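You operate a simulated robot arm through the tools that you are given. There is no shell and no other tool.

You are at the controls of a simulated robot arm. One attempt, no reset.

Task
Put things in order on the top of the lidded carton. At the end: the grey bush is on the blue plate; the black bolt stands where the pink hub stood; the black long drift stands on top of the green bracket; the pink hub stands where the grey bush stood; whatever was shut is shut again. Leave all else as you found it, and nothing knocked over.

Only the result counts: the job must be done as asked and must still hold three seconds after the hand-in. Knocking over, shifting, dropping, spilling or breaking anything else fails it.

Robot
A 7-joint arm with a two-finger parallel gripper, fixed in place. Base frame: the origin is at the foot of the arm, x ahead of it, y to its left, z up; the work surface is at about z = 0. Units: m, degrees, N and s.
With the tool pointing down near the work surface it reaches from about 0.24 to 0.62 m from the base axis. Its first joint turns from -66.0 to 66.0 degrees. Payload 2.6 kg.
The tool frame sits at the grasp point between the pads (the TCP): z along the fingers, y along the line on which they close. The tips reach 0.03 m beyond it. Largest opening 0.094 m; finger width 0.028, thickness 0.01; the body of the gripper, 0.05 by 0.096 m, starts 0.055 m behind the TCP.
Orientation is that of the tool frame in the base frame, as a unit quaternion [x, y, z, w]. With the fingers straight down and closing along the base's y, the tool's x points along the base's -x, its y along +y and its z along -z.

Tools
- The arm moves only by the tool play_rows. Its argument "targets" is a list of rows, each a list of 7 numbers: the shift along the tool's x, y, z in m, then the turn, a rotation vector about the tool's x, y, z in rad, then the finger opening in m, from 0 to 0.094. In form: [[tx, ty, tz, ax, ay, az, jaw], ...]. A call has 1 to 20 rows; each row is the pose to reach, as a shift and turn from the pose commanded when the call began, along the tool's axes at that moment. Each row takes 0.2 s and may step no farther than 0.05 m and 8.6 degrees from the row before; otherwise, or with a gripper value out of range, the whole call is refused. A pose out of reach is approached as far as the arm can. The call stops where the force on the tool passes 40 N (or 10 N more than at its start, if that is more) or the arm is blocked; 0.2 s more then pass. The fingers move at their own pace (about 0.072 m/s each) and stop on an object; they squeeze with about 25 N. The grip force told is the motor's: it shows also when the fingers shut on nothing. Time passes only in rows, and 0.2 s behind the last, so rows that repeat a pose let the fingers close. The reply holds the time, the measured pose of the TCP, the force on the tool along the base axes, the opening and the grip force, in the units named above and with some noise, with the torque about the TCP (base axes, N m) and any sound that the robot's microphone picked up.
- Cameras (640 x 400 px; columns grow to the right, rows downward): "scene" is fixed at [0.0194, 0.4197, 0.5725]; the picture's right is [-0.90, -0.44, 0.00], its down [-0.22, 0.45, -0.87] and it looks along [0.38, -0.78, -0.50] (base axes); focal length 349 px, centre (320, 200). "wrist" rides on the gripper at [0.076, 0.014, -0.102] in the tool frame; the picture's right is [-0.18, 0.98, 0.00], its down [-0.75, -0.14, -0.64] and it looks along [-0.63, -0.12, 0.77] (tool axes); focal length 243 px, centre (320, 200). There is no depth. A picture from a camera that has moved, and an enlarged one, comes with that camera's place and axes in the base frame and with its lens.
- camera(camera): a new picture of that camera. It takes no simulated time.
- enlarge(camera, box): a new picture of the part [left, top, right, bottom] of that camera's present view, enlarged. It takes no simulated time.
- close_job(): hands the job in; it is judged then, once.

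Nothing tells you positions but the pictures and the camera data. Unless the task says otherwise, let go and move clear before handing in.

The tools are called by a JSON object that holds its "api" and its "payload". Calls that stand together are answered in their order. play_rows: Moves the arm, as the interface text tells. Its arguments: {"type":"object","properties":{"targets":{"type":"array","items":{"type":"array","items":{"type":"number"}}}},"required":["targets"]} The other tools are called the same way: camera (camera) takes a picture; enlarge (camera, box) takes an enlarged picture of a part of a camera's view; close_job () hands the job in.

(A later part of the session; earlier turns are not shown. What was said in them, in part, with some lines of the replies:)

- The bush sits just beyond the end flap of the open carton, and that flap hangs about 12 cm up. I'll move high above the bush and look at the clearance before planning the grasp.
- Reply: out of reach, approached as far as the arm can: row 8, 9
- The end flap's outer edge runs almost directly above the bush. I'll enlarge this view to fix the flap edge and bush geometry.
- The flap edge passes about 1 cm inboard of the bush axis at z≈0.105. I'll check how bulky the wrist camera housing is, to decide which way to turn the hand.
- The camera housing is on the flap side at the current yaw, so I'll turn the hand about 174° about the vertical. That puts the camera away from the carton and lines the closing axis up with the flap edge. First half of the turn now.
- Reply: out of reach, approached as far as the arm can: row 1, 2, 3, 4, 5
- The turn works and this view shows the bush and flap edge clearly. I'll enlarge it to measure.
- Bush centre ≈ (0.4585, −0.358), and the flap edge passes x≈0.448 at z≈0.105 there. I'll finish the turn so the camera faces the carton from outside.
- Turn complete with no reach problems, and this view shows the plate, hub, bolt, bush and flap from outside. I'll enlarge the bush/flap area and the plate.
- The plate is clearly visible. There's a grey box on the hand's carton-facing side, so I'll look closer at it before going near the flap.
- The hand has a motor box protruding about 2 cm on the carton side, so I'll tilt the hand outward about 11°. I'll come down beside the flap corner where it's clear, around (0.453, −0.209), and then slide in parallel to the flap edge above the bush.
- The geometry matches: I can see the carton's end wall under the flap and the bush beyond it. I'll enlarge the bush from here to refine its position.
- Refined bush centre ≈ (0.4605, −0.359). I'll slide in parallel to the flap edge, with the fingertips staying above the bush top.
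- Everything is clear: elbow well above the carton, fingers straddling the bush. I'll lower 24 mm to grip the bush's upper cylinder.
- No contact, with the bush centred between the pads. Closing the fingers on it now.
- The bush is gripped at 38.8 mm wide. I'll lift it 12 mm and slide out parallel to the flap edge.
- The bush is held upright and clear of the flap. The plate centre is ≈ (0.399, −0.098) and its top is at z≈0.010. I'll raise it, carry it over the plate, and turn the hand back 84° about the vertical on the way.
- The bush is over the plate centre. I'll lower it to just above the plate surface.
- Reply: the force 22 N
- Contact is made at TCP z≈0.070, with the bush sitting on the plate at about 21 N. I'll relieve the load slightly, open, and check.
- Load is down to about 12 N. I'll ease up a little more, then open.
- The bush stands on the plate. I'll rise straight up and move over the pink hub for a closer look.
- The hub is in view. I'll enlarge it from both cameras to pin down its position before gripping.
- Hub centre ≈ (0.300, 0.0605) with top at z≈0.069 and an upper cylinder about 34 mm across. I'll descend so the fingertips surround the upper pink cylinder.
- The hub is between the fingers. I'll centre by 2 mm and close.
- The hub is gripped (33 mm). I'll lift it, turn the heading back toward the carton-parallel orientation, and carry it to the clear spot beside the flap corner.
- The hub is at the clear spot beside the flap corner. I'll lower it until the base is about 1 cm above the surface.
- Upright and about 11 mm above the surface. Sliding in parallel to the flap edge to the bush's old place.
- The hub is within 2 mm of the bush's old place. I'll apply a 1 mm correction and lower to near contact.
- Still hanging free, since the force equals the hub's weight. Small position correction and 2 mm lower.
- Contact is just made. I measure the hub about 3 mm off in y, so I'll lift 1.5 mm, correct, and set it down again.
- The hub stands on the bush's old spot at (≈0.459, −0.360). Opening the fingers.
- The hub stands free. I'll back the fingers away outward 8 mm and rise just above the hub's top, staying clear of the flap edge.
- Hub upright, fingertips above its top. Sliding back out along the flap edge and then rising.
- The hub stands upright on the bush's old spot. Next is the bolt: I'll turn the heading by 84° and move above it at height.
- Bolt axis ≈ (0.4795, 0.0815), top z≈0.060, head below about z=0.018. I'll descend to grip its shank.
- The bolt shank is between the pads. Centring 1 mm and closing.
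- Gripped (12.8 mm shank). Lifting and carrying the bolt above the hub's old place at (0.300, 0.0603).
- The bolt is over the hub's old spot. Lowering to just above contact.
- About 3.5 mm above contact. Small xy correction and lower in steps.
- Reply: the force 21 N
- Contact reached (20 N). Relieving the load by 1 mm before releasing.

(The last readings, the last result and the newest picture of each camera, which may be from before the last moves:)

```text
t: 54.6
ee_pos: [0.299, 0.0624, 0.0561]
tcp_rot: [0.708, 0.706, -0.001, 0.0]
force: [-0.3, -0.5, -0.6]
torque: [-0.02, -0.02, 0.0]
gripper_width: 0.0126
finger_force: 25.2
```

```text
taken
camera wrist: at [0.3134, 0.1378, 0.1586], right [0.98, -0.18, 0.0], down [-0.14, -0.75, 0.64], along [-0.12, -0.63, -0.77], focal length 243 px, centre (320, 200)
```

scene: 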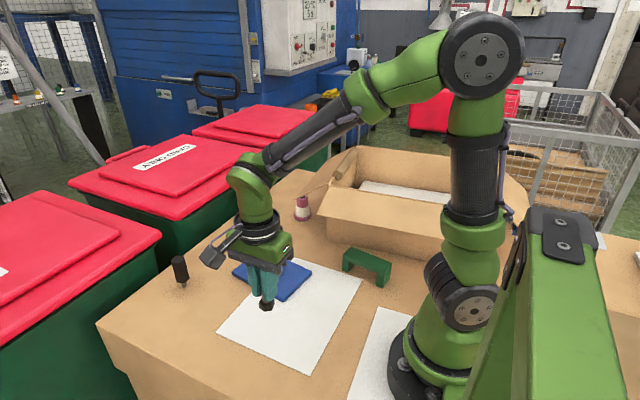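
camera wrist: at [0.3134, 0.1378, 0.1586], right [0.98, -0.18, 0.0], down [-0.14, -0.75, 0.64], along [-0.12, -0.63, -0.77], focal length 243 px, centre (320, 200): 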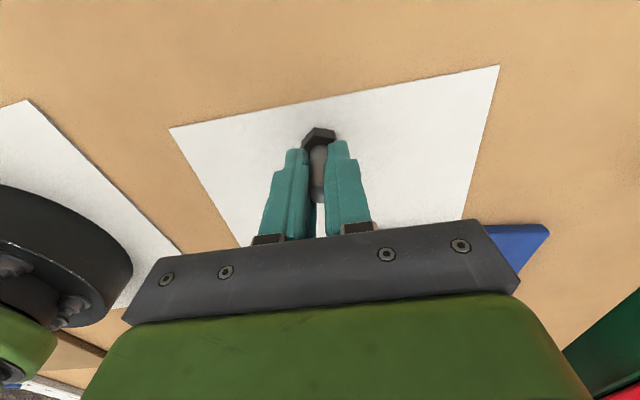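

The bolt is within half a millimetre of the paper at the hub's old spot. Releasing.

{"api": "play_rows", "payload": {"targets": [[0, 0, 0.0003, 0, 0, 0, 0.02], [0, 0, 0.0003, 0, 0, 0, 0.04], [0, 0, 0.0003, 0, 0, 0, 0.06], [0, 0, 0.0003, 0, 0, 0, 0.06], [0, 0, 0.0003, 0, 0, 0, 0.06]]}}

{"api": "camera", "payload": {"camera": "wrist"}}

{"api": "enlarge", "payload": {"camera": "scene", "box": [200, 240, 330, 360]}}

```text
t: 55.8
ee_pos: [0.3001, 0.0625, 0.0562]
tcp_rot: [0.707, 0.707, 0.0, 0.0]
force: [-0.7, -0.3, -0.1]
torque: [-0.01, 0.01, -0.01]
gripper_width: 0.0599
finger_force: 0.0
```

```text
taken
camera wrist: at [0.3135, 0.1379, 0.1584], right [0.98, -0.18, 0.0], down [-0.14, -0.75, 0.64], along [-0.12, -0.63, -0.77], focal length 243 px, centre (320, 200)
```

wrist: 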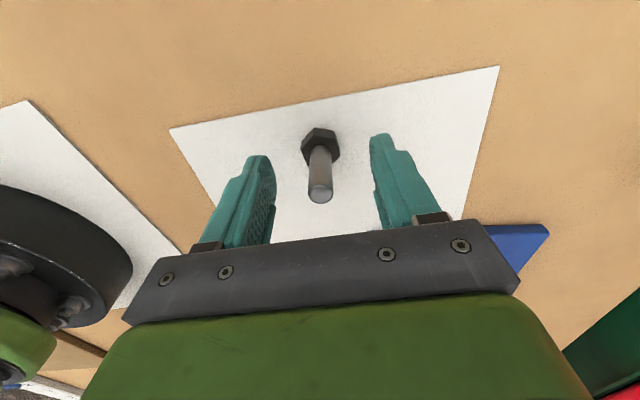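

```text
3.33 times, centred on (265, 300) of scene
camera zoom: at [0.0194, 0.4197, 0.5725], right [-0.9, -0.44, 0.0], down [-0.22, 0.45, -0.87], along [0.38, -0.78, -0.5], focal length 1162 px, centre (503, -133)
```

zoom: 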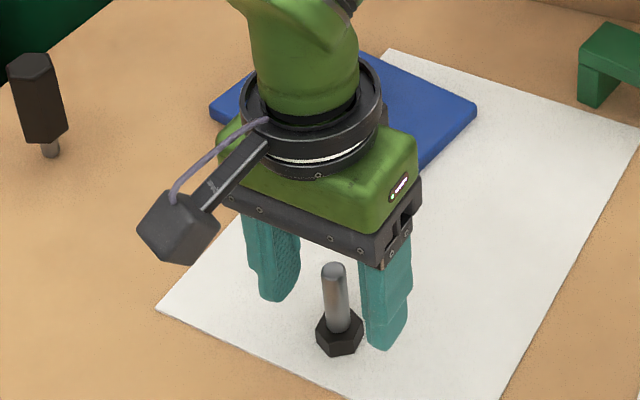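

The bolt stands where the hub was. Rising, then moving to look at the green bracket.

{"api": "play_rows", "payload": {"targets": [[0, 0, -0.04, 0, 0, 0, 0.06], [0, 0, -0.085, 0, 0, 0, 0.06], [0, 0, -0.13, 0, 0, 0, 0.08], [0, 0, -0.175, 0, 0, 0, 0.08], [-0.035, -0.012, -0.19, 0, 0, 0, 0.08], [-0.07, -0.024, -0.19, 0, 0, 0, 0.08], [-0.1, -0.035, -0.19, 0, 0, 0, 0.08], [-0.1, -0.035, -0.19, 0, 0, 0, 0.08]]}}

{"api": "camera", "payload": {"camera": "wrist"}}

{"api": "camera", "payload": {"camera": "scene"}}

{"api": "enlarge", "payload": {"camera": "scene", "box": [330, 235, 410, 300]}}

```text
t: 57.6
ee_pos: [0.2641, -0.0392, 0.244]
tcp_rot: [0.708, 0.707, 0.0, 0.0]
force: [-0.1, 1.3, 0.1]
torque: [0.03, -0.01, -0.04]
gripper_width: 0.0801
finger_force: 0.1
```

```text
taken
camera wrist: at [0.2775, 0.0358, 0.3457], right [0.98, -0.18, 0.0], down [-0.14, -0.75, 0.64], along [-0.12, -0.63, -0.77], focal length 243 px, centre (320, 200)
```

wrist: 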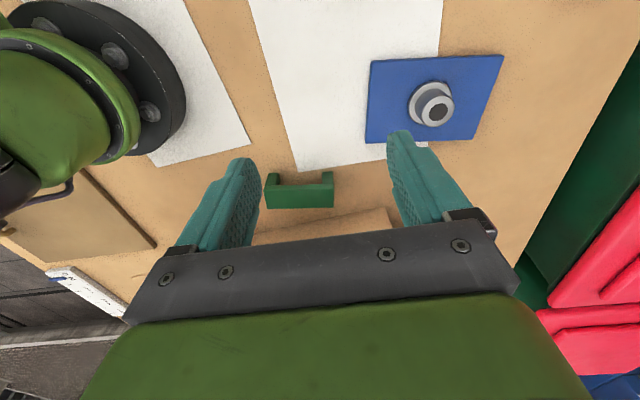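

```text
taken
```

scene: 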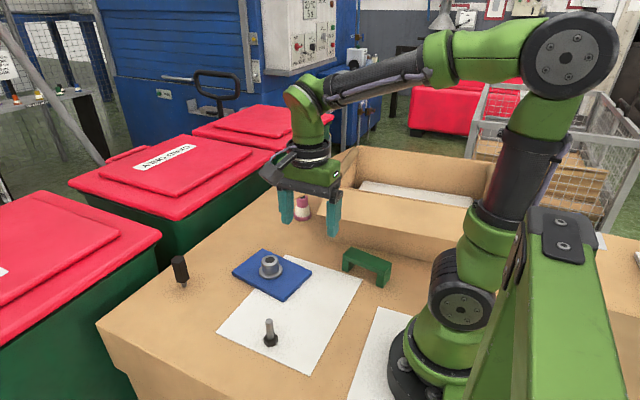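

```text
6.15 times, centred on (370, 268) of scene
camera zoom: at [0.0194, 0.4197, 0.5725], right [-0.9, -0.44, 0.0], down [-0.22, 0.45, -0.87], along [0.38, -0.78, -0.5], focal length 2145 px, centre (12, -215)
```

zoom: 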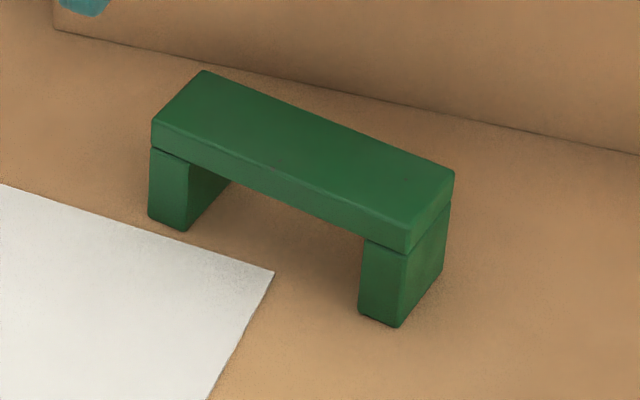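

The bracket is a flat slab on two legs with its top at z≈0.047 and centre near (0.200, −0.200), and the carton's side flap may overhang it. I'll examine the flap/bracket relation closely.

{"api": "enlarge", "payload": {"camera": "wrist", "box": [240, 150, 400, 250]}}

{"api": "enlarge", "payload": {"camera": "scene", "box": [300, 150, 460, 290]}}

```text
4.00 times, centred on (320, 200) of wrist
camera zoom: at [0.2775, 0.0358, 0.3457], right [0.98, -0.18, 0.0], down [-0.14, -0.75, 0.64], along [-0.12, -0.63, -0.77], focal length 970 px, centre (320, 200)
```

zoom: 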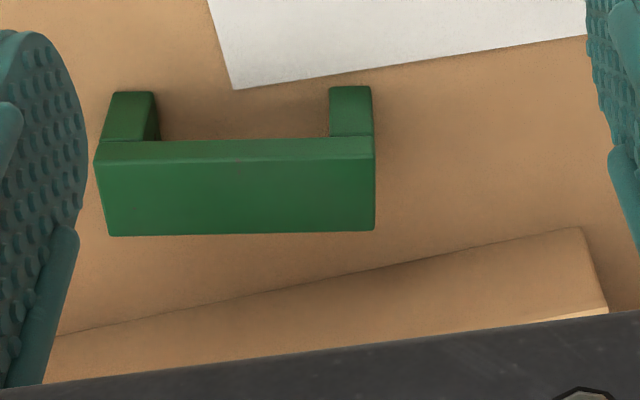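

```text
2.86 times, centred on (380, 220) of scene
camera zoom: at [0.0194, 0.4197, 0.5725], right [-0.9, -0.44, 0.0], down [-0.22, 0.45, -0.87], along [0.38, -0.78, -0.5], focal length 996 px, centre (149, 143)
```

zoom: 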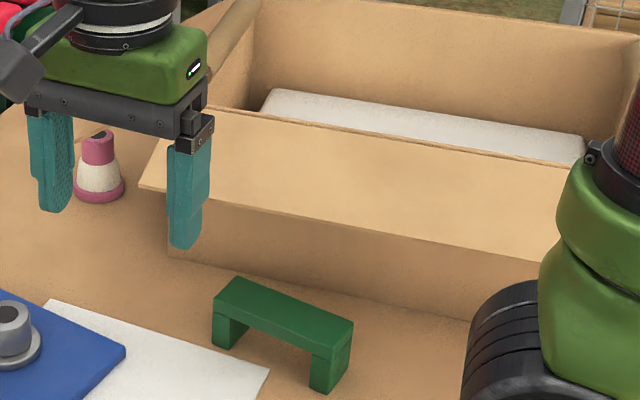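

The bracket top is confirmed: about 108×38 mm, centre (0.200, −0.2015), z≈0.047, with the side flap edge overhead at y≈−0.196, z≈0.145. Next I'll look straight down on the drift to read its hexagon orientation.

{"api": "play_rows", "payload": {"targets": [[0.0015, 0.0477, 0.0, 0, 0, 0, 0.08], [0.003, 0.0953, 0.0, 0, 0, 0, 0.08], [0.0045, 0.143, 0.005, 0, 0, 0, 0.08], [0.006, 0.1907, 0.01, 0, 0, 0, 0.08], [0.0075, 0.2383, 0.015, 0, 0, 0, 0.08], [0.009, 0.286, 0.02, 0, 0, 0, 0.08], [0.009, 0.286, 0.02, 0, 0, 0, 0.08]]}}

{"api": "camera", "payload": {"camera": "wrist"}}

{"api": "enlarge", "payload": {"camera": "wrist", "box": [270, 0, 398, 80]}}

{"api": "camera", "payload": {"camera": "scene"}}

```text
t: 59.2
ee_pos: [0.551, -0.0296, 0.2231]
tcp_rot: [0.707, 0.707, -0.001, -0.001]
force: [-0.1, -0.3, 0.2]
torque: [0.02, -0.04, -0.03]
gripper_width: 0.0802
finger_force: 0.3
```

```text
taken
camera wrist: at [0.566, 0.0448, 0.3259], right [0.98, -0.18, 0.0], down [-0.14, -0.75, 0.64], along [-0.12, -0.63, -0.77], focal length 243 px, centre (320, 200)
```

wrist: 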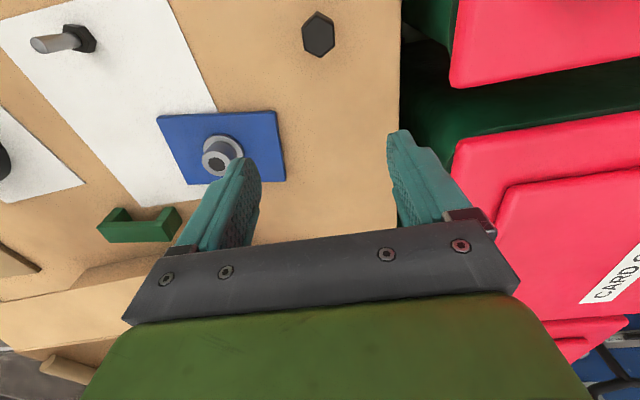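

```text
5.00 times, centred on (334, 40) of wrist
camera zoom: at [0.566, 0.0448, 0.3259], right [0.98, -0.18, 0.0], down [-0.14, -0.75, 0.64], along [-0.12, -0.63, -0.77], focal length 1213 px, centre (250, 1000)
```

zoom: 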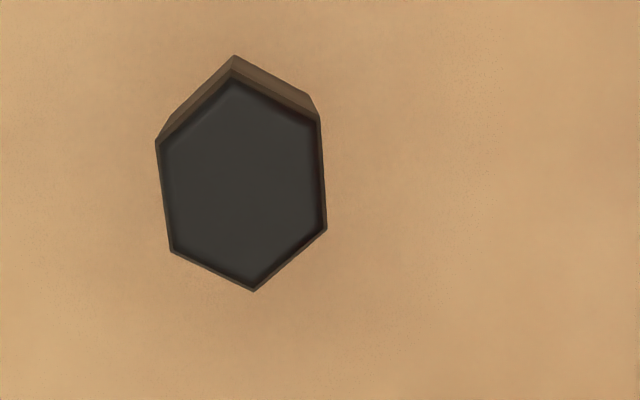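

```text
taken
```

scene: 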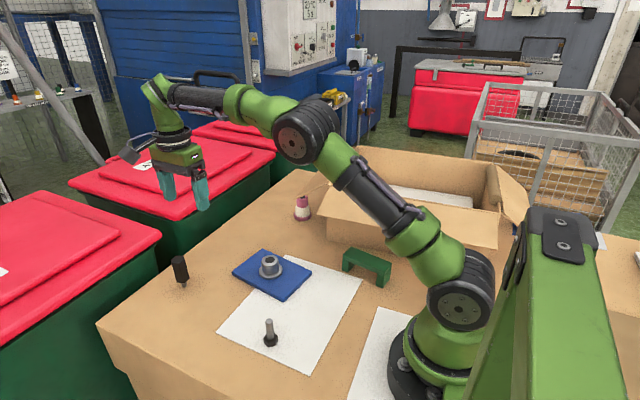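

The hexagon's flats face along about −4° from x, so a heading of ~86° grips flat-to-flat. The drift is at (0.560, 0.0195), 76 mm tall, standing on a ~13 mm tip. I'll hover over it already leaning 16°, the lean I need to place it under the side flap.

{"api": "play_rows", "payload": {"targets": [[0.0193, 0.003, 0.015, 0.0036, -0.0933, 0.0256, 0.08], [0.0386, 0.0061, 0.035, 0.0072, -0.1867, 0.0512, 0.08], [0.0579, 0.0091, 0.0635, 0.0108, -0.28, 0.0768, 0.08], [0.0579, 0.0091, 0.0635, 0.0108, -0.28, 0.0768, 0.08]]}}

{"api": "camera", "payload": {"camera": "wrist"}}

{"api": "enlarge", "payload": {"camera": "wrist", "box": [240, 40, 400, 140]}}

{"api": "enlarge", "payload": {"camera": "scene", "box": [110, 180, 240, 300]}}

```text
t: 60.2
ee_pos: [0.5607, 0.0288, 0.1623]
tcp_rot: [0.727, 0.672, -0.103, 0.096]
force: [0.3, -0.1, 0.4]
torque: [0.01, -0.02, 0.0]
gripper_width: 0.0799
finger_force: 0.1
```

```text
taken
camera wrist: at [0.5818, 0.1277, 0.2402], right [0.97, -0.25, 0.05], down [-0.18, -0.53, 0.83], along [-0.18, -0.81, -0.56], focal length 243 px, centre (320, 200)
```

wrist: 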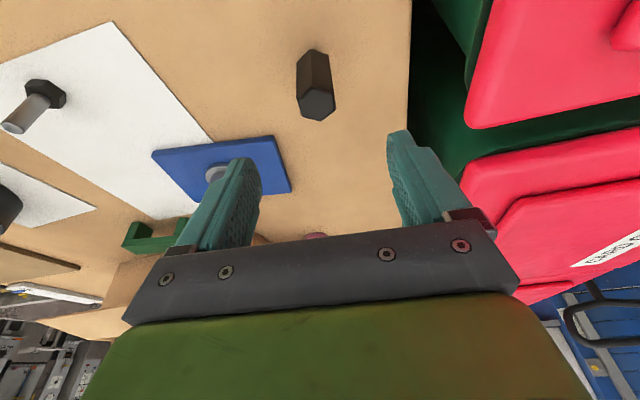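

```text
4.00 times, centred on (320, 90) of wrist
camera zoom: at [0.5818, 0.1277, 0.2402], right [0.97, -0.25, 0.05], down [-0.18, -0.53, 0.83], along [-0.18, -0.81, -0.56], focal length 970 px, centre (320, 640)
```

zoom: 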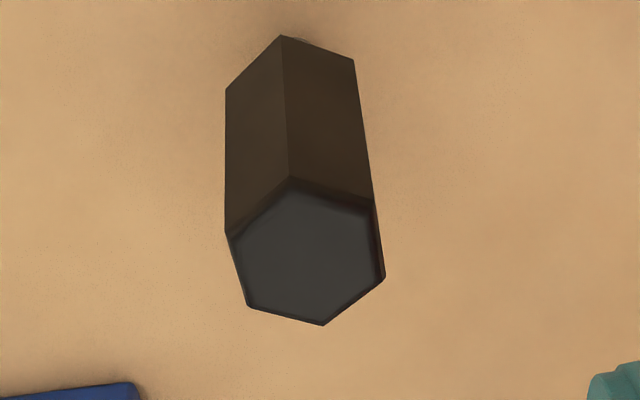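

```text
3.33 times, centred on (175, 240) of scene
camera zoom: at [0.0194, 0.4197, 0.5725], right [-0.9, -0.44, 0.0], down [-0.22, 0.45, -0.87], along [0.38, -0.78, -0.5], focal length 1162 px, centre (803, 67)
```

zoom: 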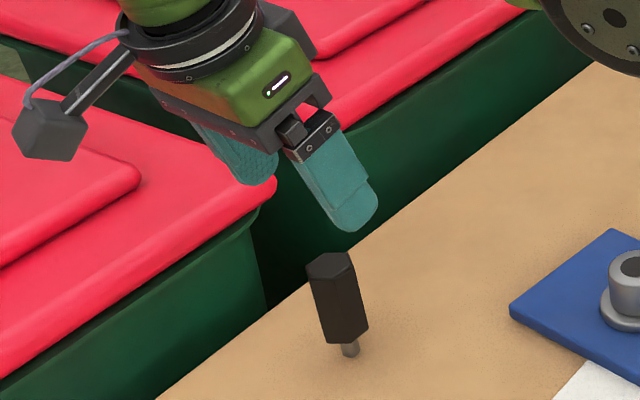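

Position confirmed and flats aligned with the pads. Descending around the drift.

{"api": "play_rows", "payload": {"targets": [[0.0094, 0, 0.0327, 0, 0, 0, 0.08], [0.0188, 0.0003, 0.0653, 0, 0, 0, 0.08], [0.0265, 0.0005, 0.0923, 0, 0, 0, 0.08], [0.0318, 0.0005, 0.1105, 0, 0, 0, 0.08], [0.0318, 0.0005, 0.1105, 0, 0, 0, 0.08]]}}

{"api": "camera", "payload": {"camera": "wrist"}}

{"api": "enlarge", "payload": {"camera": "scene", "box": [110, 180, 240, 300]}}

```text
t: 61.4
ee_pos: [0.5606, 0.0279, 0.0485]
tcp_rot: [0.727, 0.672, -0.102, 0.095]
force: [0.0, 0.2, 0.3]
torque: [0.01, 0.03, 0.0]
gripper_width: 0.08
finger_force: 0.0
```

```text
taken
camera wrist: at [0.5819, 0.1273, 0.1245], right [0.97, -0.25, 0.05], down [-0.18, -0.53, 0.83], along [-0.18, -0.81, -0.56], focal length 243 px, centre (320, 200)
```

wrist: 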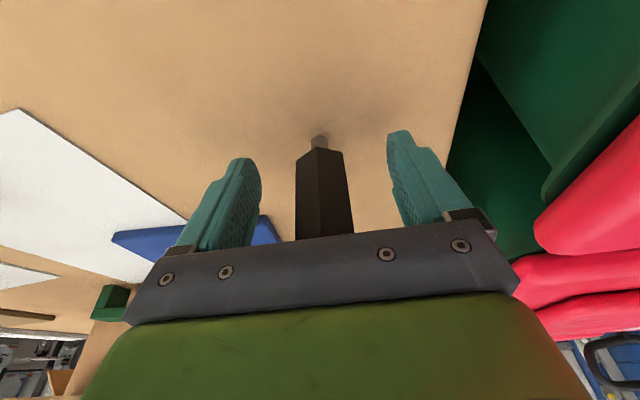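

```text
3.33 times, centred on (175, 240) of scene
camera zoom: at [0.0194, 0.4197, 0.5725], right [-0.9, -0.44, 0.0], down [-0.22, 0.45, -0.87], along [0.38, -0.78, -0.5], focal length 1162 px, centre (803, 67)
```

zoom: 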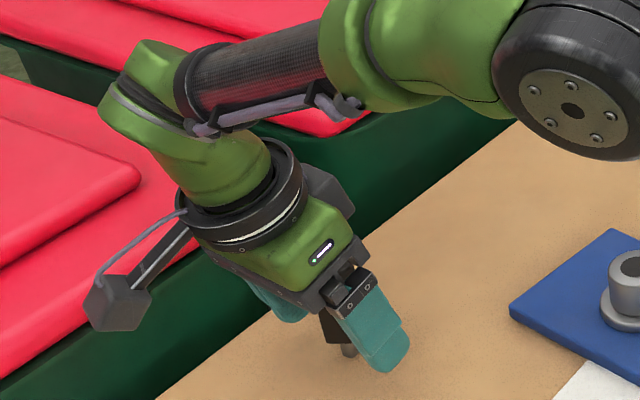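

The drift is untouched between the pads. Closing slowly so it isn't jolted.

{"api": "play_rows", "payload": {"targets": [[0, 0.0003, 0, 0, 0, 0, 0.06], [0, 0.0005, 0, 0, 0, 0, 0.045], [0, 0.0005, 0, 0, 0, 0, 0.036], [0, 0.0005, 0, 0, 0, 0, 0.032], [0, 0.0005, 0, 0, 0, 0, 0.03], [0, 0.0005, 0, 0, 0, 0, 0.028], [0, 0.0005, 0, 0, 0, 0, 0.026], [0, 0.0005, 0, 0, 0, 0, 0.022], [0, 0.0005, 0, 0, 0, 0, 0.012], [0, 0.0005, 0, 0, 0, 0, 0.01], [0, 0.0005, 0, 0, 0, 0, 0.01]]}}

{"api": "camera", "payload": {"camera": "wrist"}}

{"api": "enlarge", "payload": {"camera": "scene", "box": [110, 180, 240, 300]}}

```text
t: 63.8
ee_pos: [0.5609, 0.0289, 0.0467]
tcp_rot: [0.727, 0.672, -0.103, 0.094]
force: [0.4, 0.1, -0.1]
torque: [0.01, 0.0, 0.03]
gripper_width: 0.0313
finger_force: 24.9
```

```text
taken
camera wrist: at [0.5827, 0.1273, 0.1247], right [0.97, -0.25, 0.05], down [-0.18, -0.53, 0.83], along [-0.18, -0.81, -0.56], focal length 243 px, centre (320, 200)
```

wrist: 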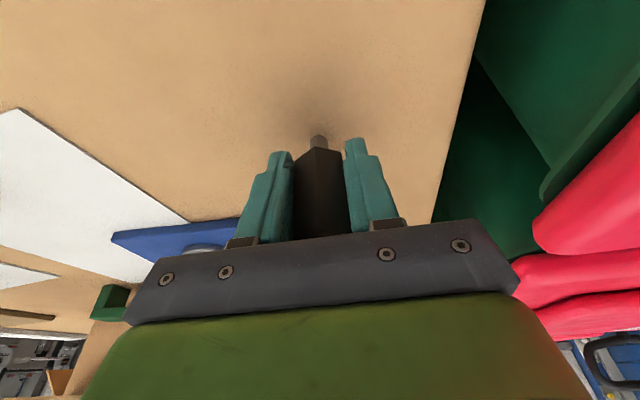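

```text
3.33 times, centred on (175, 240) of scene
camera zoom: at [0.0194, 0.4197, 0.5725], right [-0.9, -0.44, 0.0], down [-0.22, 0.45, -0.87], along [0.38, -0.78, -0.5], focal length 1162 px, centre (803, 67)
```

zoom: 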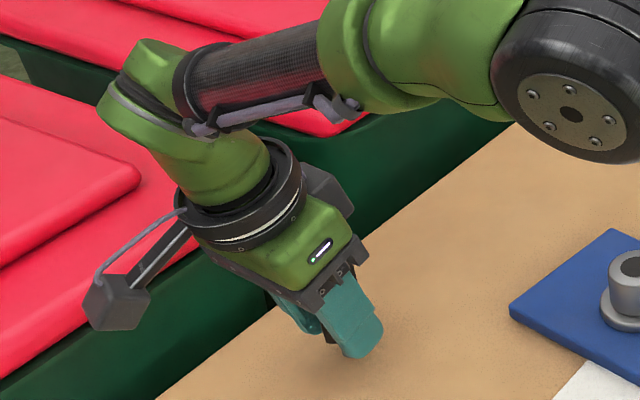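

Gripped at 31.3 mm, which is the corner-to-corner size, so I'll check how it sits in the fingers.

{"api": "enlarge", "payload": {"camera": "wrist", "box": [256, 120, 384, 250]}}

```text
3.08 times, centred on (320, 185) of wrist
camera zoom: at [0.5827, 0.1273, 0.1247], right [0.97, -0.25, 0.05], down [-0.18, -0.53, 0.83], along [-0.18, -0.81, -0.56], focal length 746 px, centre (320, 246)
```

zoom: 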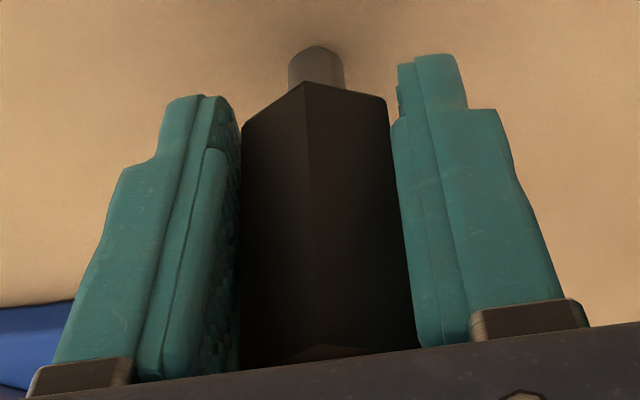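

The flats face the pads and the drift is firmly held. Lifting gently first to check it hangs straight.

{"api": "play_rows", "payload": {"targets": [[-0.0028, 0, -0.0096, 0, 0, 0, 0.01], [-0.0083, 0, -0.0288, 0, 0, 0, 0.01], [-0.0166, 0, -0.0577, 0, 0, 0, 0.01], [-0.0276, 0, -0.0961, 0, 0, 0, 0.01], [-0.0276, 0, -0.0961, 0, 0, 0, 0.01]]}}

{"api": "enlarge", "payload": {"camera": "scene", "box": [110, 160, 240, 290]}}

{"api": "enlarge", "payload": {"camera": "wrist", "box": [256, 120, 384, 250]}}

```text
t: 65.0
ee_pos: [0.5606, 0.0263, 0.1481]
tcp_rot: [0.728, 0.672, -0.103, 0.095]
force: [0.5, -0.7, -2.3]
torque: [0.0, 0.02, -0.02]
gripper_width: 0.0315
finger_force: 25.1
```

```text
3.08 times, centred on (175, 225) of scene
camera zoom: at [0.0194, 0.4197, 0.5725], right [-0.9, -0.44, 0.0], down [-0.22, 0.45, -0.87], along [0.38, -0.78, -0.5], focal length 1073 px, centre (766, 123)
```

zoom: 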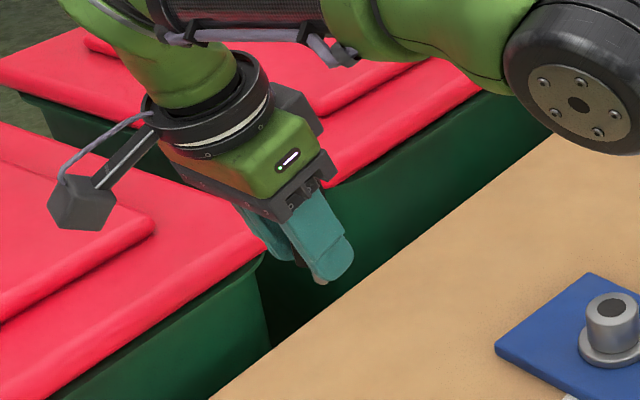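

```text
3.08 times, centred on (320, 185) of wrist
camera zoom: at [0.5822, 0.1262, 0.2249], right [0.97, -0.25, 0.05], down [-0.18, -0.53, 0.83], along [-0.18, -0.81, -0.56], focal length 746 px, centre (320, 246)
```

zoom: 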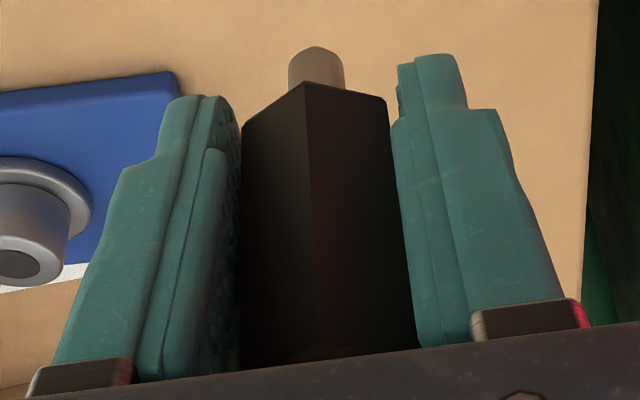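

The drift hangs unchanged in the grip. Carrying it at height to a clear spot in front of the side flap, near (0.30, −0.15), and turning the heading to ~96° on the way.

{"api": "play_rows", "payload": {"targets": [[-0.0227, -0.0309, 0.0063, -0.0063, 0, -0.0218, 0.01], [-0.0453, -0.0619, 0.0125, -0.0126, 0, -0.0436, 0.01], [-0.068, -0.0928, 0.0188, -0.0188, 0, -0.0654, 0.01], [-0.0906, -0.1238, 0.025, -0.0251, 0, -0.0872, 0.01], [-0.1133, -0.1547, 0.0313, -0.0314, 0, -0.109, 0.01], [-0.1359, -0.1856, 0.0375, -0.0377, 0, -0.1308, 0.01], [-0.1586, -0.2166, 0.0438, -0.0439, 0, -0.1526, 0.01], [-0.1812, -0.2475, 0.05, -0.0502, 0, -0.1744, 0.01], [-0.1812, -0.2475, 0.05, -0.0502, 0, -0.1744, 0.01]]}}

{"api": "camera", "payload": {"camera": "wrist"}}

{"api": "camera", "payload": {"camera": "scene"}}

{"api": "enlarge", "payload": {"camera": "scene", "box": [250, 130, 410, 300]}}

```text
t: 67.0
ee_pos: [0.2978, -0.1412, 0.148]
tcp_rot: [0.662, 0.736, -0.094, 0.104]
force: [0.6, -0.1, -1.2]
torque: [0.0, 0.0, -0.03]
gripper_width: 0.0317
finger_force: 24.4
```

```text
taken
camera wrist: at [0.3013, -0.0395, 0.2261], right [1.0, -0.07, 0.05], down [-0.08, -0.56, 0.83], along [-0.03, -0.83, -0.56], focal length 243 px, centre (320, 200)
```

wrist: 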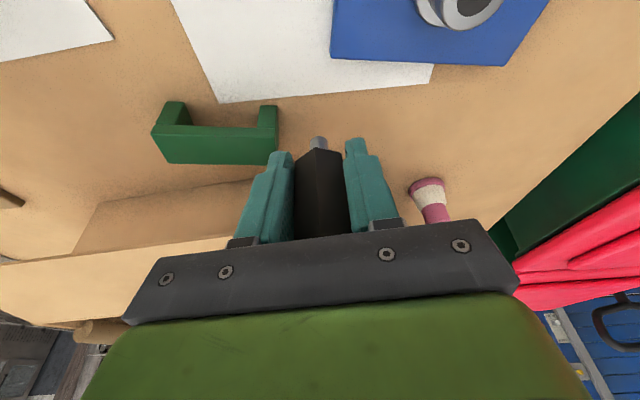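

```text
taken
```

scene: 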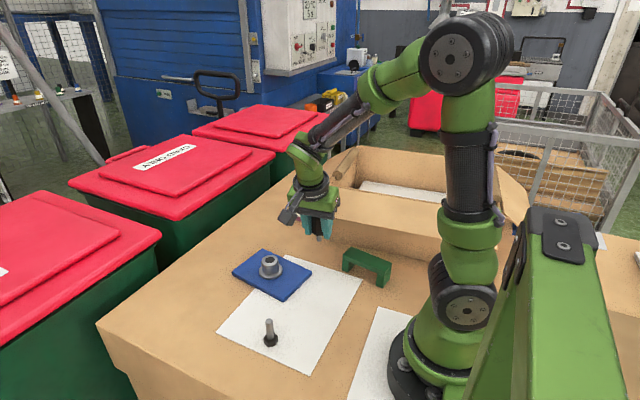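

```text
2.35 times, centred on (330, 215) of scene
camera zoom: at [0.0194, 0.4197, 0.5725], right [-0.9, -0.44, 0.0], down [-0.22, 0.45, -0.87], along [0.38, -0.78, -0.5], focal length 820 px, centre (296, 165)
```

zoom: 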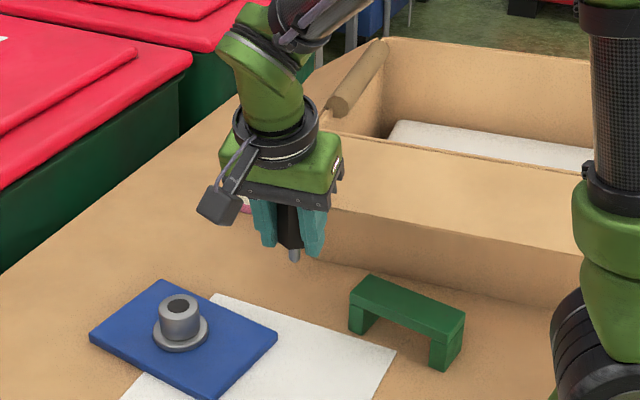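

The drift is now beside the bracket with a good view of both bracket and flap edge. I'll enlarge to measure before the final approach.

{"api": "enlarge", "payload": {"camera": "wrist", "box": [60, 80, 300, 280]}}

{"api": "enlarge", "payload": {"camera": "wrist", "box": [0, 180, 260, 330]}}

```text
2.00 times, centred on (180, 180) of wrist
camera zoom: at [0.3013, -0.0395, 0.2261], right [1.0, -0.07, 0.05], down [-0.08, -0.56, 0.83], along [-0.03, -0.83, -0.56], focal length 485 px, centre (600, 240)
```

zoom: 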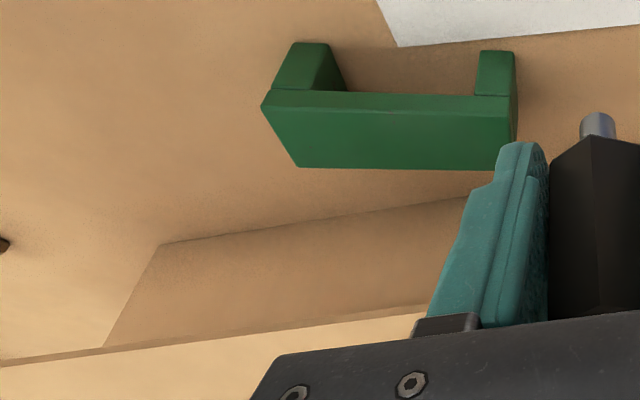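

```text
2.46 times, centred on (130, 255) of wrist
camera zoom: at [0.3013, -0.0395, 0.2261], right [1.0, -0.07, 0.05], down [-0.08, -0.56, 0.83], along [-0.03, -0.83, -0.56], focal length 597 px, centre (788, 65)
```

zoom: 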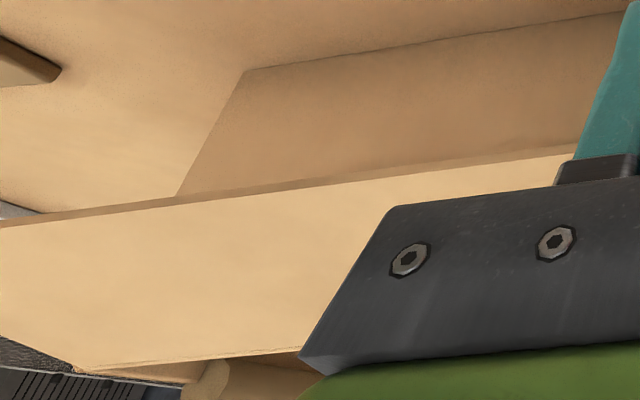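

Flap edge and bracket agree with my model. I'll lower the drift here until its tip is about 9 mm above bracket-top level.

{"api": "play_rows", "payload": {"targets": [[0.0042, 0, 0.0146, 0, 0, 0, 0.01], [0.0084, 0, 0.0291, 0, 0, 0, 0.01], [0.0126, 0, 0.0436, 0, 0, 0, 0.01], [0.0126, 0, 0.0436, 0, 0, 0, 0.01]]}}

{"api": "camera", "payload": {"camera": "wrist"}}

{"api": "enlarge", "payload": {"camera": "scene", "box": [250, 130, 410, 300]}}

```text
t: 68.0
ee_pos: [0.2996, -0.14, 0.1036]
tcp_rot: [0.663, 0.735, -0.093, 0.103]
force: [0.6, -0.3, -1.7]
torque: [0.06, -0.01, 0.0]
gripper_width: 0.0316
finger_force: 24.4
```

```text
taken
camera wrist: at [0.3025, -0.0388, 0.1812], right [1.0, -0.07, 0.05], down [-0.08, -0.56, 0.83], along [-0.03, -0.83, -0.56], focal length 243 px, centre (320, 200)
```

wrist: 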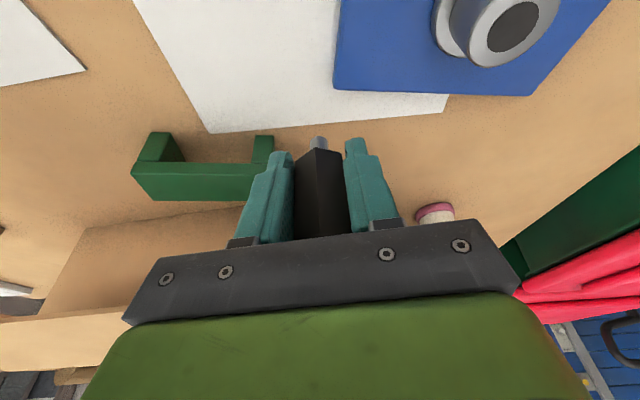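

```text
2.35 times, centred on (330, 215) of scene
camera zoom: at [0.0194, 0.4197, 0.5725], right [-0.9, -0.44, 0.0], down [-0.22, 0.45, -0.87], along [0.38, -0.78, -0.5], focal length 820 px, centre (296, 165)
```

zoom: 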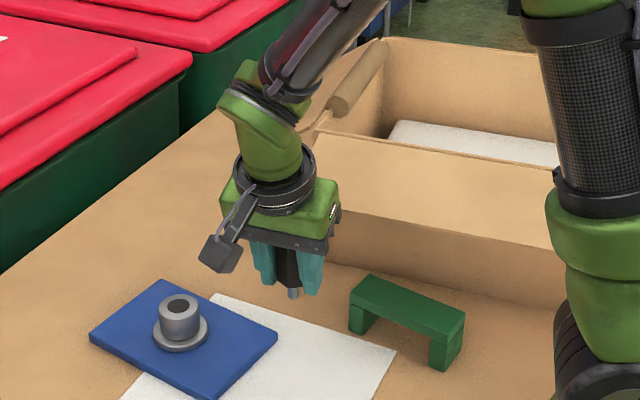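

Clear. I'll move about 70% of the way toward the bracket and check.

{"api": "play_rows", "payload": {"targets": [[-0.005, -0.0147, 0.0014, 0, 0, 0, 0.01], [-0.01, -0.0293, 0.0029, 0, 0, 0, 0.01], [-0.015, -0.044, 0.0043, 0, 0, 0, 0.01], [-0.02, -0.0586, 0.0057, 0, 0, 0, 0.01], [-0.0249, -0.0733, 0.0071, 0, 0, 0, 0.01], [-0.0249, -0.0733, 0.0071, 0, 0, 0, 0.01]]}}

{"api": "camera", "payload": {"camera": "wrist"}}

{"api": "enlarge", "payload": {"camera": "scene", "box": [290, 160, 430, 300]}}

```text
t: 69.4
ee_pos: [0.2304, -0.1744, 0.104]
tcp_rot: [0.663, 0.736, -0.094, 0.104]
force: [-0.2, -0.2, -0.8]
torque: [0.03, -0.01, 0.01]
gripper_width: 0.0318
finger_force: 25.6
```

```text
taken
camera wrist: at [0.2337, -0.0723, 0.181], right [1.0, -0.07, 0.05], down [-0.08, -0.56, 0.83], along [-0.03, -0.83, -0.56], focal length 243 px, centre (320, 200)
```

wrist: 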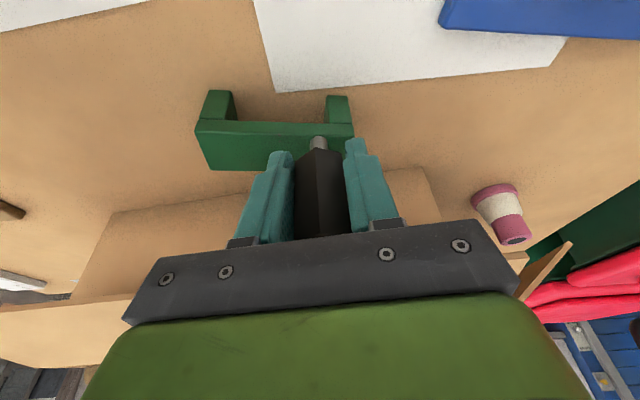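

```text
2.86 times, centred on (360, 230) of scene
camera zoom: at [0.0194, 0.4197, 0.5725], right [-0.9, -0.44, 0.0], down [-0.22, 0.45, -0.87], along [0.38, -0.78, -0.5], focal length 996 px, centre (206, 114)
```

zoom: 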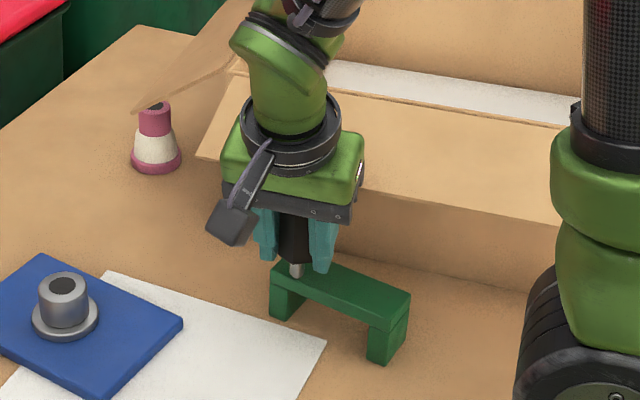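

Well clear. Completing the approach over the bracket.

{"api": "play_rows", "payload": {"targets": [[-0.0035, -0.0109, 0.001, 0, 0, 0, 0.01], [-0.007, -0.0218, 0.002, 0, 0, 0, 0.01], [-0.0105, -0.0327, 0.003, 0, 0, 0, 0.01], [-0.0105, -0.0327, 0.003, 0, 0, 0, 0.01]]}}

{"api": "camera", "payload": {"camera": "wrist"}}

{"api": "enlarge", "payload": {"camera": "scene", "box": [310, 170, 430, 300]}}

```text
t: 70.4
ee_pos: [0.1984, -0.1858, 0.1051]
tcp_rot: [0.663, 0.735, -0.093, 0.103]
force: [0.5, 0.3, -1.1]
torque: [-0.01, 0.01, -0.01]
gripper_width: 0.0316
finger_force: 25.3
```

```text
taken
camera wrist: at [0.2012, -0.085, 0.1824], right [1.0, -0.07, 0.05], down [-0.08, -0.56, 0.83], along [-0.03, -0.83, -0.56], focal length 243 px, centre (320, 200)
```

wrist: 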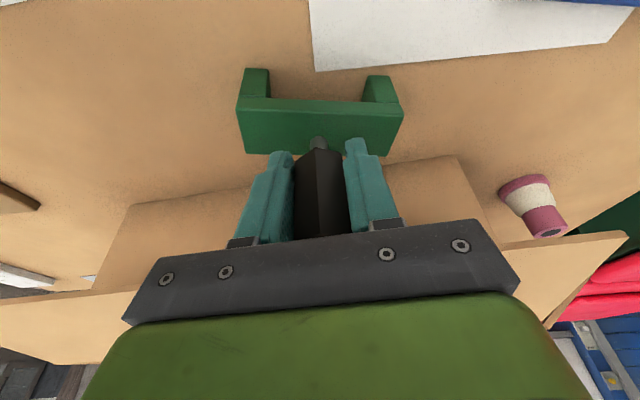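

```text
3.08 times, centred on (370, 235) of scene
camera zoom: at [0.0194, 0.4197, 0.5725], right [-0.9, -0.44, 0.0], down [-0.22, 0.45, -0.87], along [0.38, -0.78, -0.5], focal length 1073 px, centre (166, 92)
```

zoom: 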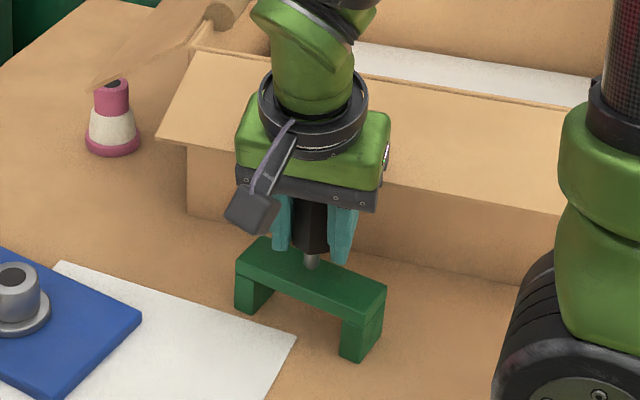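

Drift is over the bracket's middle (≈0.199, −0.195), clear of the flap. Lowering 8 mm.

{"api": "play_rows", "payload": {"targets": [[0.0008, 0, 0.0029, 0, 0, 0, 0.01], [0.0017, 0, 0.0058, 0, 0, 0, 0.01], [0.0022, 0, 0.0077, 0, 0, 0, 0.01], [0.0022, 0, 0.0077, 0, 0, 0, 0.01]]}}

{"api": "camera", "payload": {"camera": "wrist"}}

{"api": "enlarge", "payload": {"camera": "scene", "box": [310, 170, 430, 300]}}

```text
t: 71.4
ee_pos: [0.1979, -0.1864, 0.0962]
tcp_rot: [0.663, 0.735, -0.094, 0.104]
force: [0.2, 0.7, 4.2]
torque: [0.0, 0.01, -0.01]
gripper_width: 0.0315
finger_force: 25.6
```

```text
taken
camera wrist: at [0.2014, -0.0847, 0.1744], right [1.0, -0.07, 0.05], down [-0.08, -0.56, 0.83], along [-0.03, -0.83, -0.56], focal length 243 px, centre (320, 200)
```

wrist: 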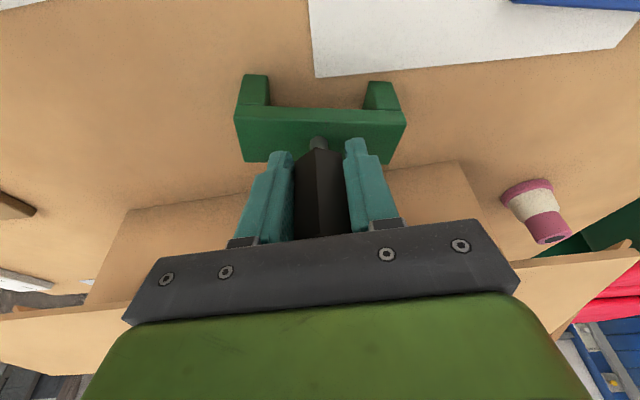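

```text
3.08 times, centred on (370, 235) of scene
camera zoom: at [0.0194, 0.4197, 0.5725], right [-0.9, -0.44, 0.0], down [-0.22, 0.45, -0.87], along [0.38, -0.78, -0.5], focal length 1073 px, centre (166, 92)
```

zoom: 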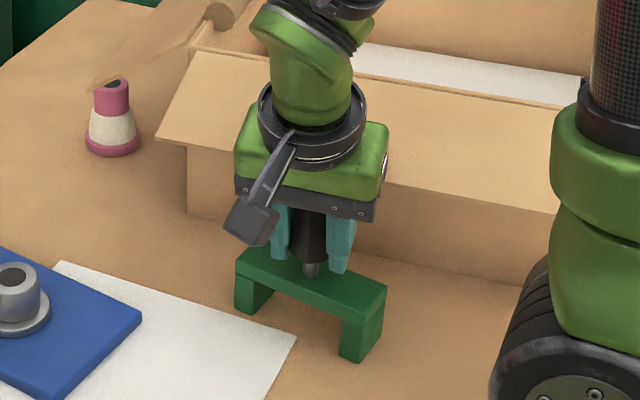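

Light contact (~5 N): the drift's tip rests on the bracket top. Releasing slowly and symmetrically.

{"api": "play_rows", "payload": {"targets": [[0, 0, 0, 0, 0, 0, 0.03], [0, 0, 0, 0, 0, 0, 0.033], [0, 0, 0, 0, 0, 0, 0.036], [0, 0, 0, 0, 0, 0, 0.042], [0, 0, 0, 0, 0, 0, 0.05], [0, 0, 0, 0, 0, 0, 0.058], [0, 0, 0, 0, 0, 0, 0.06], [0, 0, 0, 0, 0, 0, 0.06]]}}

{"api": "camera", "payload": {"camera": "wrist"}}

{"api": "enlarge", "payload": {"camera": "scene", "box": [310, 170, 430, 300]}}

```text
t: 73.2
ee_pos: [0.1984, -0.1852, 0.0963]
tcp_rot: [0.663, 0.736, -0.093, 0.103]
force: [0.6, 0.0, -0.1]
torque: [-0.01, -0.04, -0.01]
gripper_width: 0.0599
finger_force: 0.1
```

```text
taken
camera wrist: at [0.2013, -0.0846, 0.1743], right [1.0, -0.07, 0.05], down [-0.08, -0.56, 0.83], along [-0.03, -0.83, -0.56], focal length 243 px, centre (320, 200)
```

wrist: 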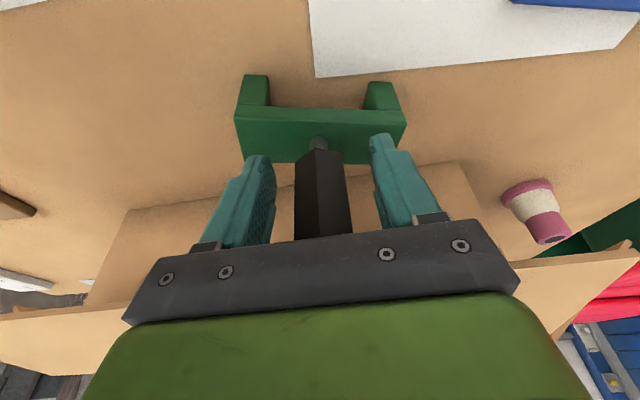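

```text
3.08 times, centred on (370, 235) of scene
camera zoom: at [0.0194, 0.4197, 0.5725], right [-0.9, -0.44, 0.0], down [-0.22, 0.45, -0.87], along [0.38, -0.78, -0.5], focal length 1073 px, centre (166, 92)
```

zoom: 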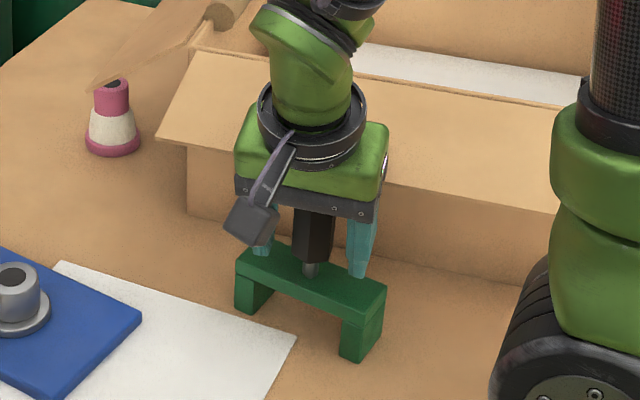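

The drift stands on the bracket by itself. I'll retract straight back along the tool axis, which keeps the same gap to the flap and drift, in small steps.

{"api": "play_rows", "payload": {"targets": [[0, 0, -0.008, 0, 0, 0, 0.06], [0, 0, -0.016, 0, 0, 0, 0.06], [0, 0, -0.024, 0, 0, 0, 0.06], [0, 0, -0.032, 0, 0, 0, 0.06], [0, 0, -0.032, 0, 0, 0, 0.06]]}}

{"api": "camera", "payload": {"camera": "wrist"}}

{"api": "enlarge", "payload": {"camera": "scene", "box": [310, 150, 430, 300]}}

```text
t: 74.4
ee_pos: [0.1952, -0.1782, 0.1273]
tcp_rot: [0.663, 0.735, -0.093, 0.103]
force: [0.0, -0.5, 0.0]
torque: [0.01, 0.0, 0.02]
gripper_width: 0.06
finger_force: 0.1
```

```text
taken
camera wrist: at [0.1988, -0.0766, 0.2042], right [1.0, -0.07, 0.05], down [-0.08, -0.56, 0.83], along [-0.03, -0.83, -0.56], focal length 243 px, centre (320, 200)
```

wrist: 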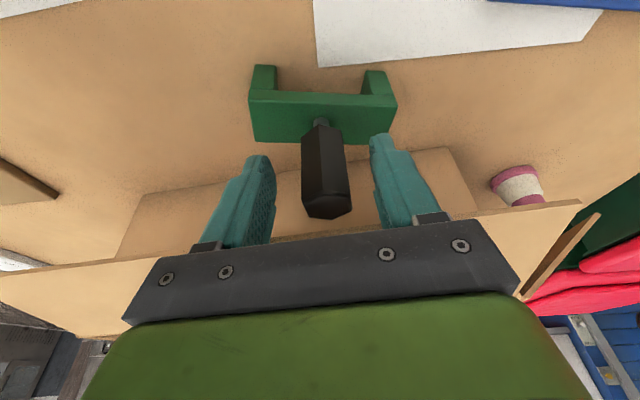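

```text
2.67 times, centred on (370, 225) of scene
camera zoom: at [0.0194, 0.4197, 0.5725], right [-0.9, -0.44, 0.0], down [-0.22, 0.45, -0.87], along [0.38, -0.78, -0.5], focal length 930 px, centre (187, 133)
```

zoom: 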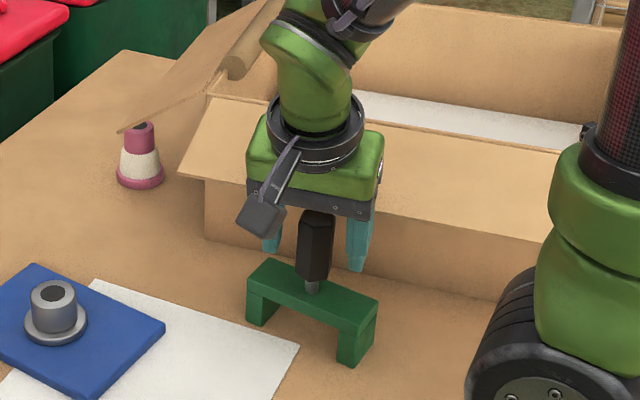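

Drift upright, no contact. Continuing the retraction along the tool axis.

{"api": "play_rows", "payload": {"targets": [[0, 0, -0.012, 0, 0, 0, 0.06], [0, 0, -0.024, 0, 0, 0, 0.06], [0, 0, -0.036, 0, 0, 0, 0.06], [0, 0, -0.048, 0, 0, 0, 0.06], [0, 0, -0.06, 0, 0, 0, 0.06], [0, 0, -0.06, 0, 0, 0, 0.06]]}}

{"api": "camera", "payload": {"camera": "wrist"}}

{"api": "camera", "payload": {"camera": "scene"}}

```text
t: 75.8
ee_pos: [0.1945, -0.1609, 0.1835]
tcp_rot: [0.663, 0.735, -0.094, 0.105]
force: [-0.1, 0.1, -0.3]
torque: [0.0, -0.01, 0.0]
gripper_width: 0.0599
finger_force: 0.0
```

```text
taken
camera wrist: at [0.1982, -0.0598, 0.2617], right [1.0, -0.07, 0.05], down [-0.08, -0.56, 0.83], along [-0.03, -0.83, -0.56], focal length 243 px, centre (320, 200)
```

wrist: 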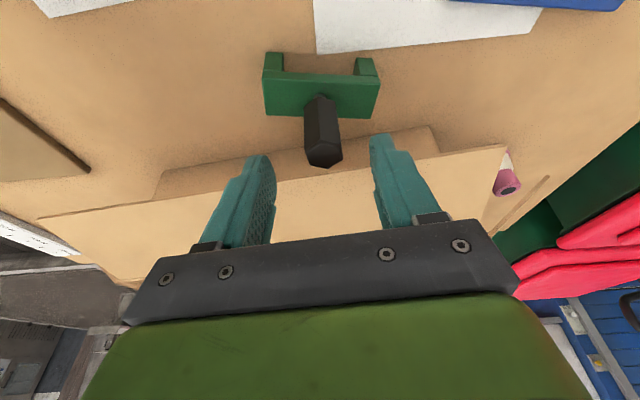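

```text
taken
```

scene: 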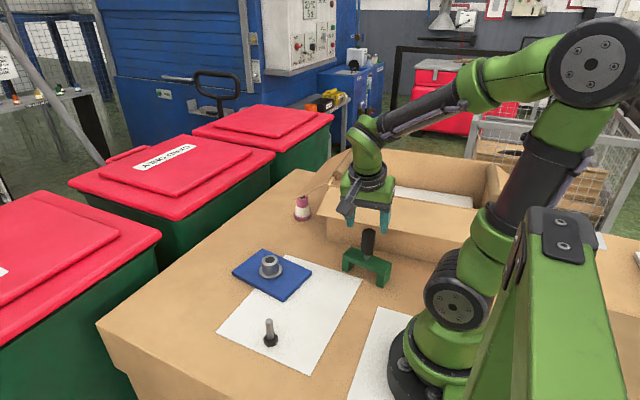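

The gripper is clear of the drift. I'll move away up and outward, then inspect everything.

{"api": "play_rows", "payload": {"targets": [[0, 0, -0.04, 0, 0, 0, 0.06], [0, 0.03, -0.07, 0, 0, 0, 0.06], [0, 0.07, -0.08, 0, 0.1, 0, 0.06], [0, 0.11, -0.08, 0, 0.2, 0, 0.06], [0, 0.14, -0.08, 0, 0.28, 0, 0.06], [0, 0.14, -0.08, 0, 0.28, 0, 0.06]]}}

{"api": "camera", "payload": {"camera": "wrist"}}

{"api": "camera", "payload": {"camera": "scene"}}

{"api": "enlarge", "payload": {"camera": "scene", "box": [320, 210, 420, 300]}}

{"api": "enlarge", "payload": {"camera": "scene", "box": [270, 170, 350, 240]}}

{"api": "enlarge", "payload": {"camera": "scene", "box": [150, 230, 330, 370]}}

```text
t: 77.2
ee_pos: [0.3338, -0.1234, 0.2617]
tcp_rot: [0.67, 0.742, 0.001, -0.001]
force: [0.7, 0.0, 0.9]
torque: [-0.03, -0.02, 0.02]
gripper_width: 0.0597
finger_force: 0.0
```

```text
taken
camera wrist: at [0.3393, -0.047, 0.3641], right [1.0, -0.08, 0.0], down [-0.06, -0.76, 0.64], along [-0.05, -0.64, -0.77], focal length 243 px, centre (320, 200)
```

wrist: 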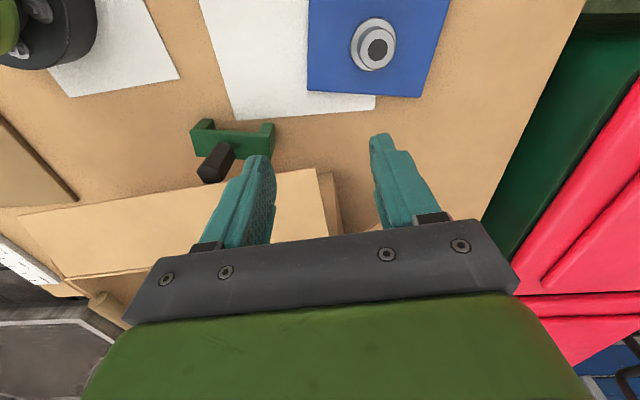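

```text
taken
```

scene: 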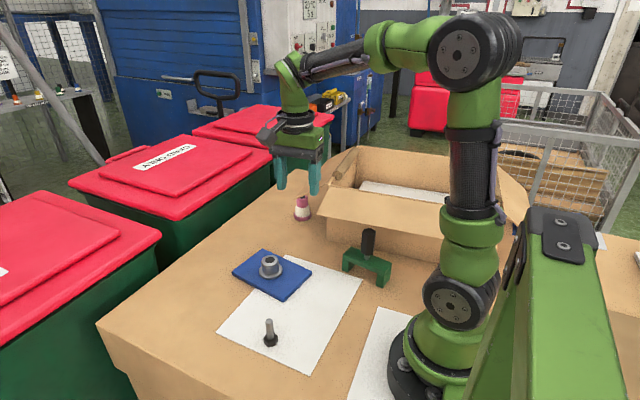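

```text
4.44 times, centred on (370, 255) of scene
camera zoom: at [0.0195, 0.4197, 0.5725], right [-0.9, -0.44, 0.0], down [-0.22, 0.45, -0.87], along [0.38, -0.78, -0.5], focal length 1549 px, centre (98, -44)
```

zoom: 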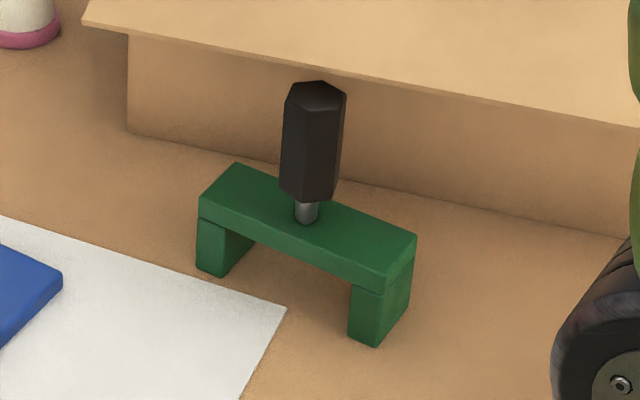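

```text
5.71 times, centred on (310, 205) of scene
camera zoom: at [0.0195, 0.4197, 0.5725], right [-0.9, -0.44, 0.0], down [-0.22, 0.45, -0.87], along [0.38, -0.78, -0.5], focal length 1992 px, centre (377, 171)
```

zoom: 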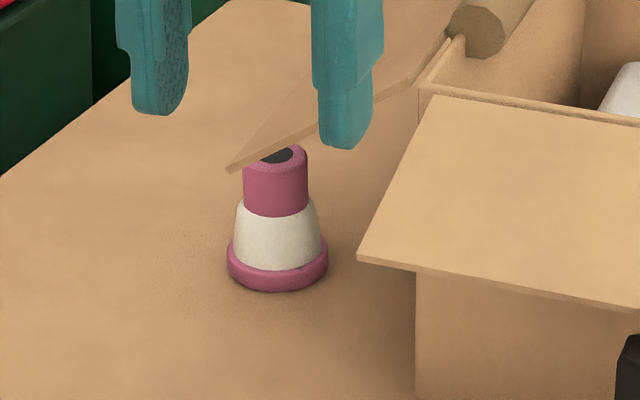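

```text
2.86 times, centred on (240, 300) of scene
camera zoom: at [0.0195, 0.4197, 0.5725], right [-0.9, -0.44, 0.0], down [-0.22, 0.45, -0.87], along [0.38, -0.78, -0.5], focal length 996 px, centre (549, -86)
```

zoom: 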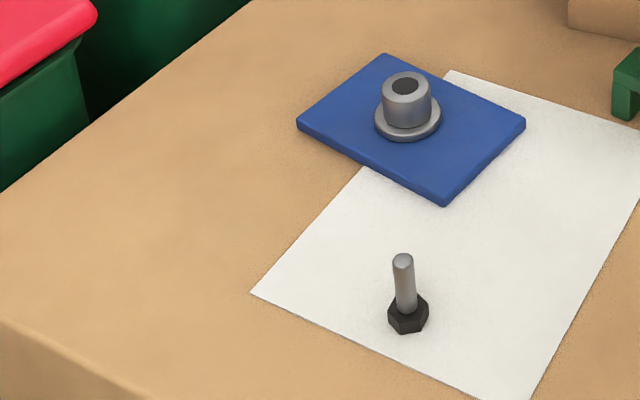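

All four items are in place and upright: bush on the plate, bolt on the hub's old spot, drift on the bracket, and hub on the bush's old spot. The plate, bracket and carton flaps haven't moved, I opened nothing, and the gripper is clear, so I'm handing in.

{"api": "close_job", "payload": {}}

```text
The job is handed in.
```

I handed the job in with all four items in place and upright in the last pictures; I haven't seen the judge's result.

- **Grey bush:** standing near the centre of the blue plate.
- **Pink hub:** standing where the bush stood, within about 2 mm by my measurements.
- **Black bolt:** standing on its head where the hub stood, within about 2 mm.
- **Black long drift:** standing on its narrow tip on top of the green bracket, about 15 mm in from the front edge.

I compared the plate, the bracket and the open carton's flaps with the first pictures, and none had moved. I found nothing that had been shut and opened nothing, so there was nothing to close again. The gripper is empty and clear of everything.
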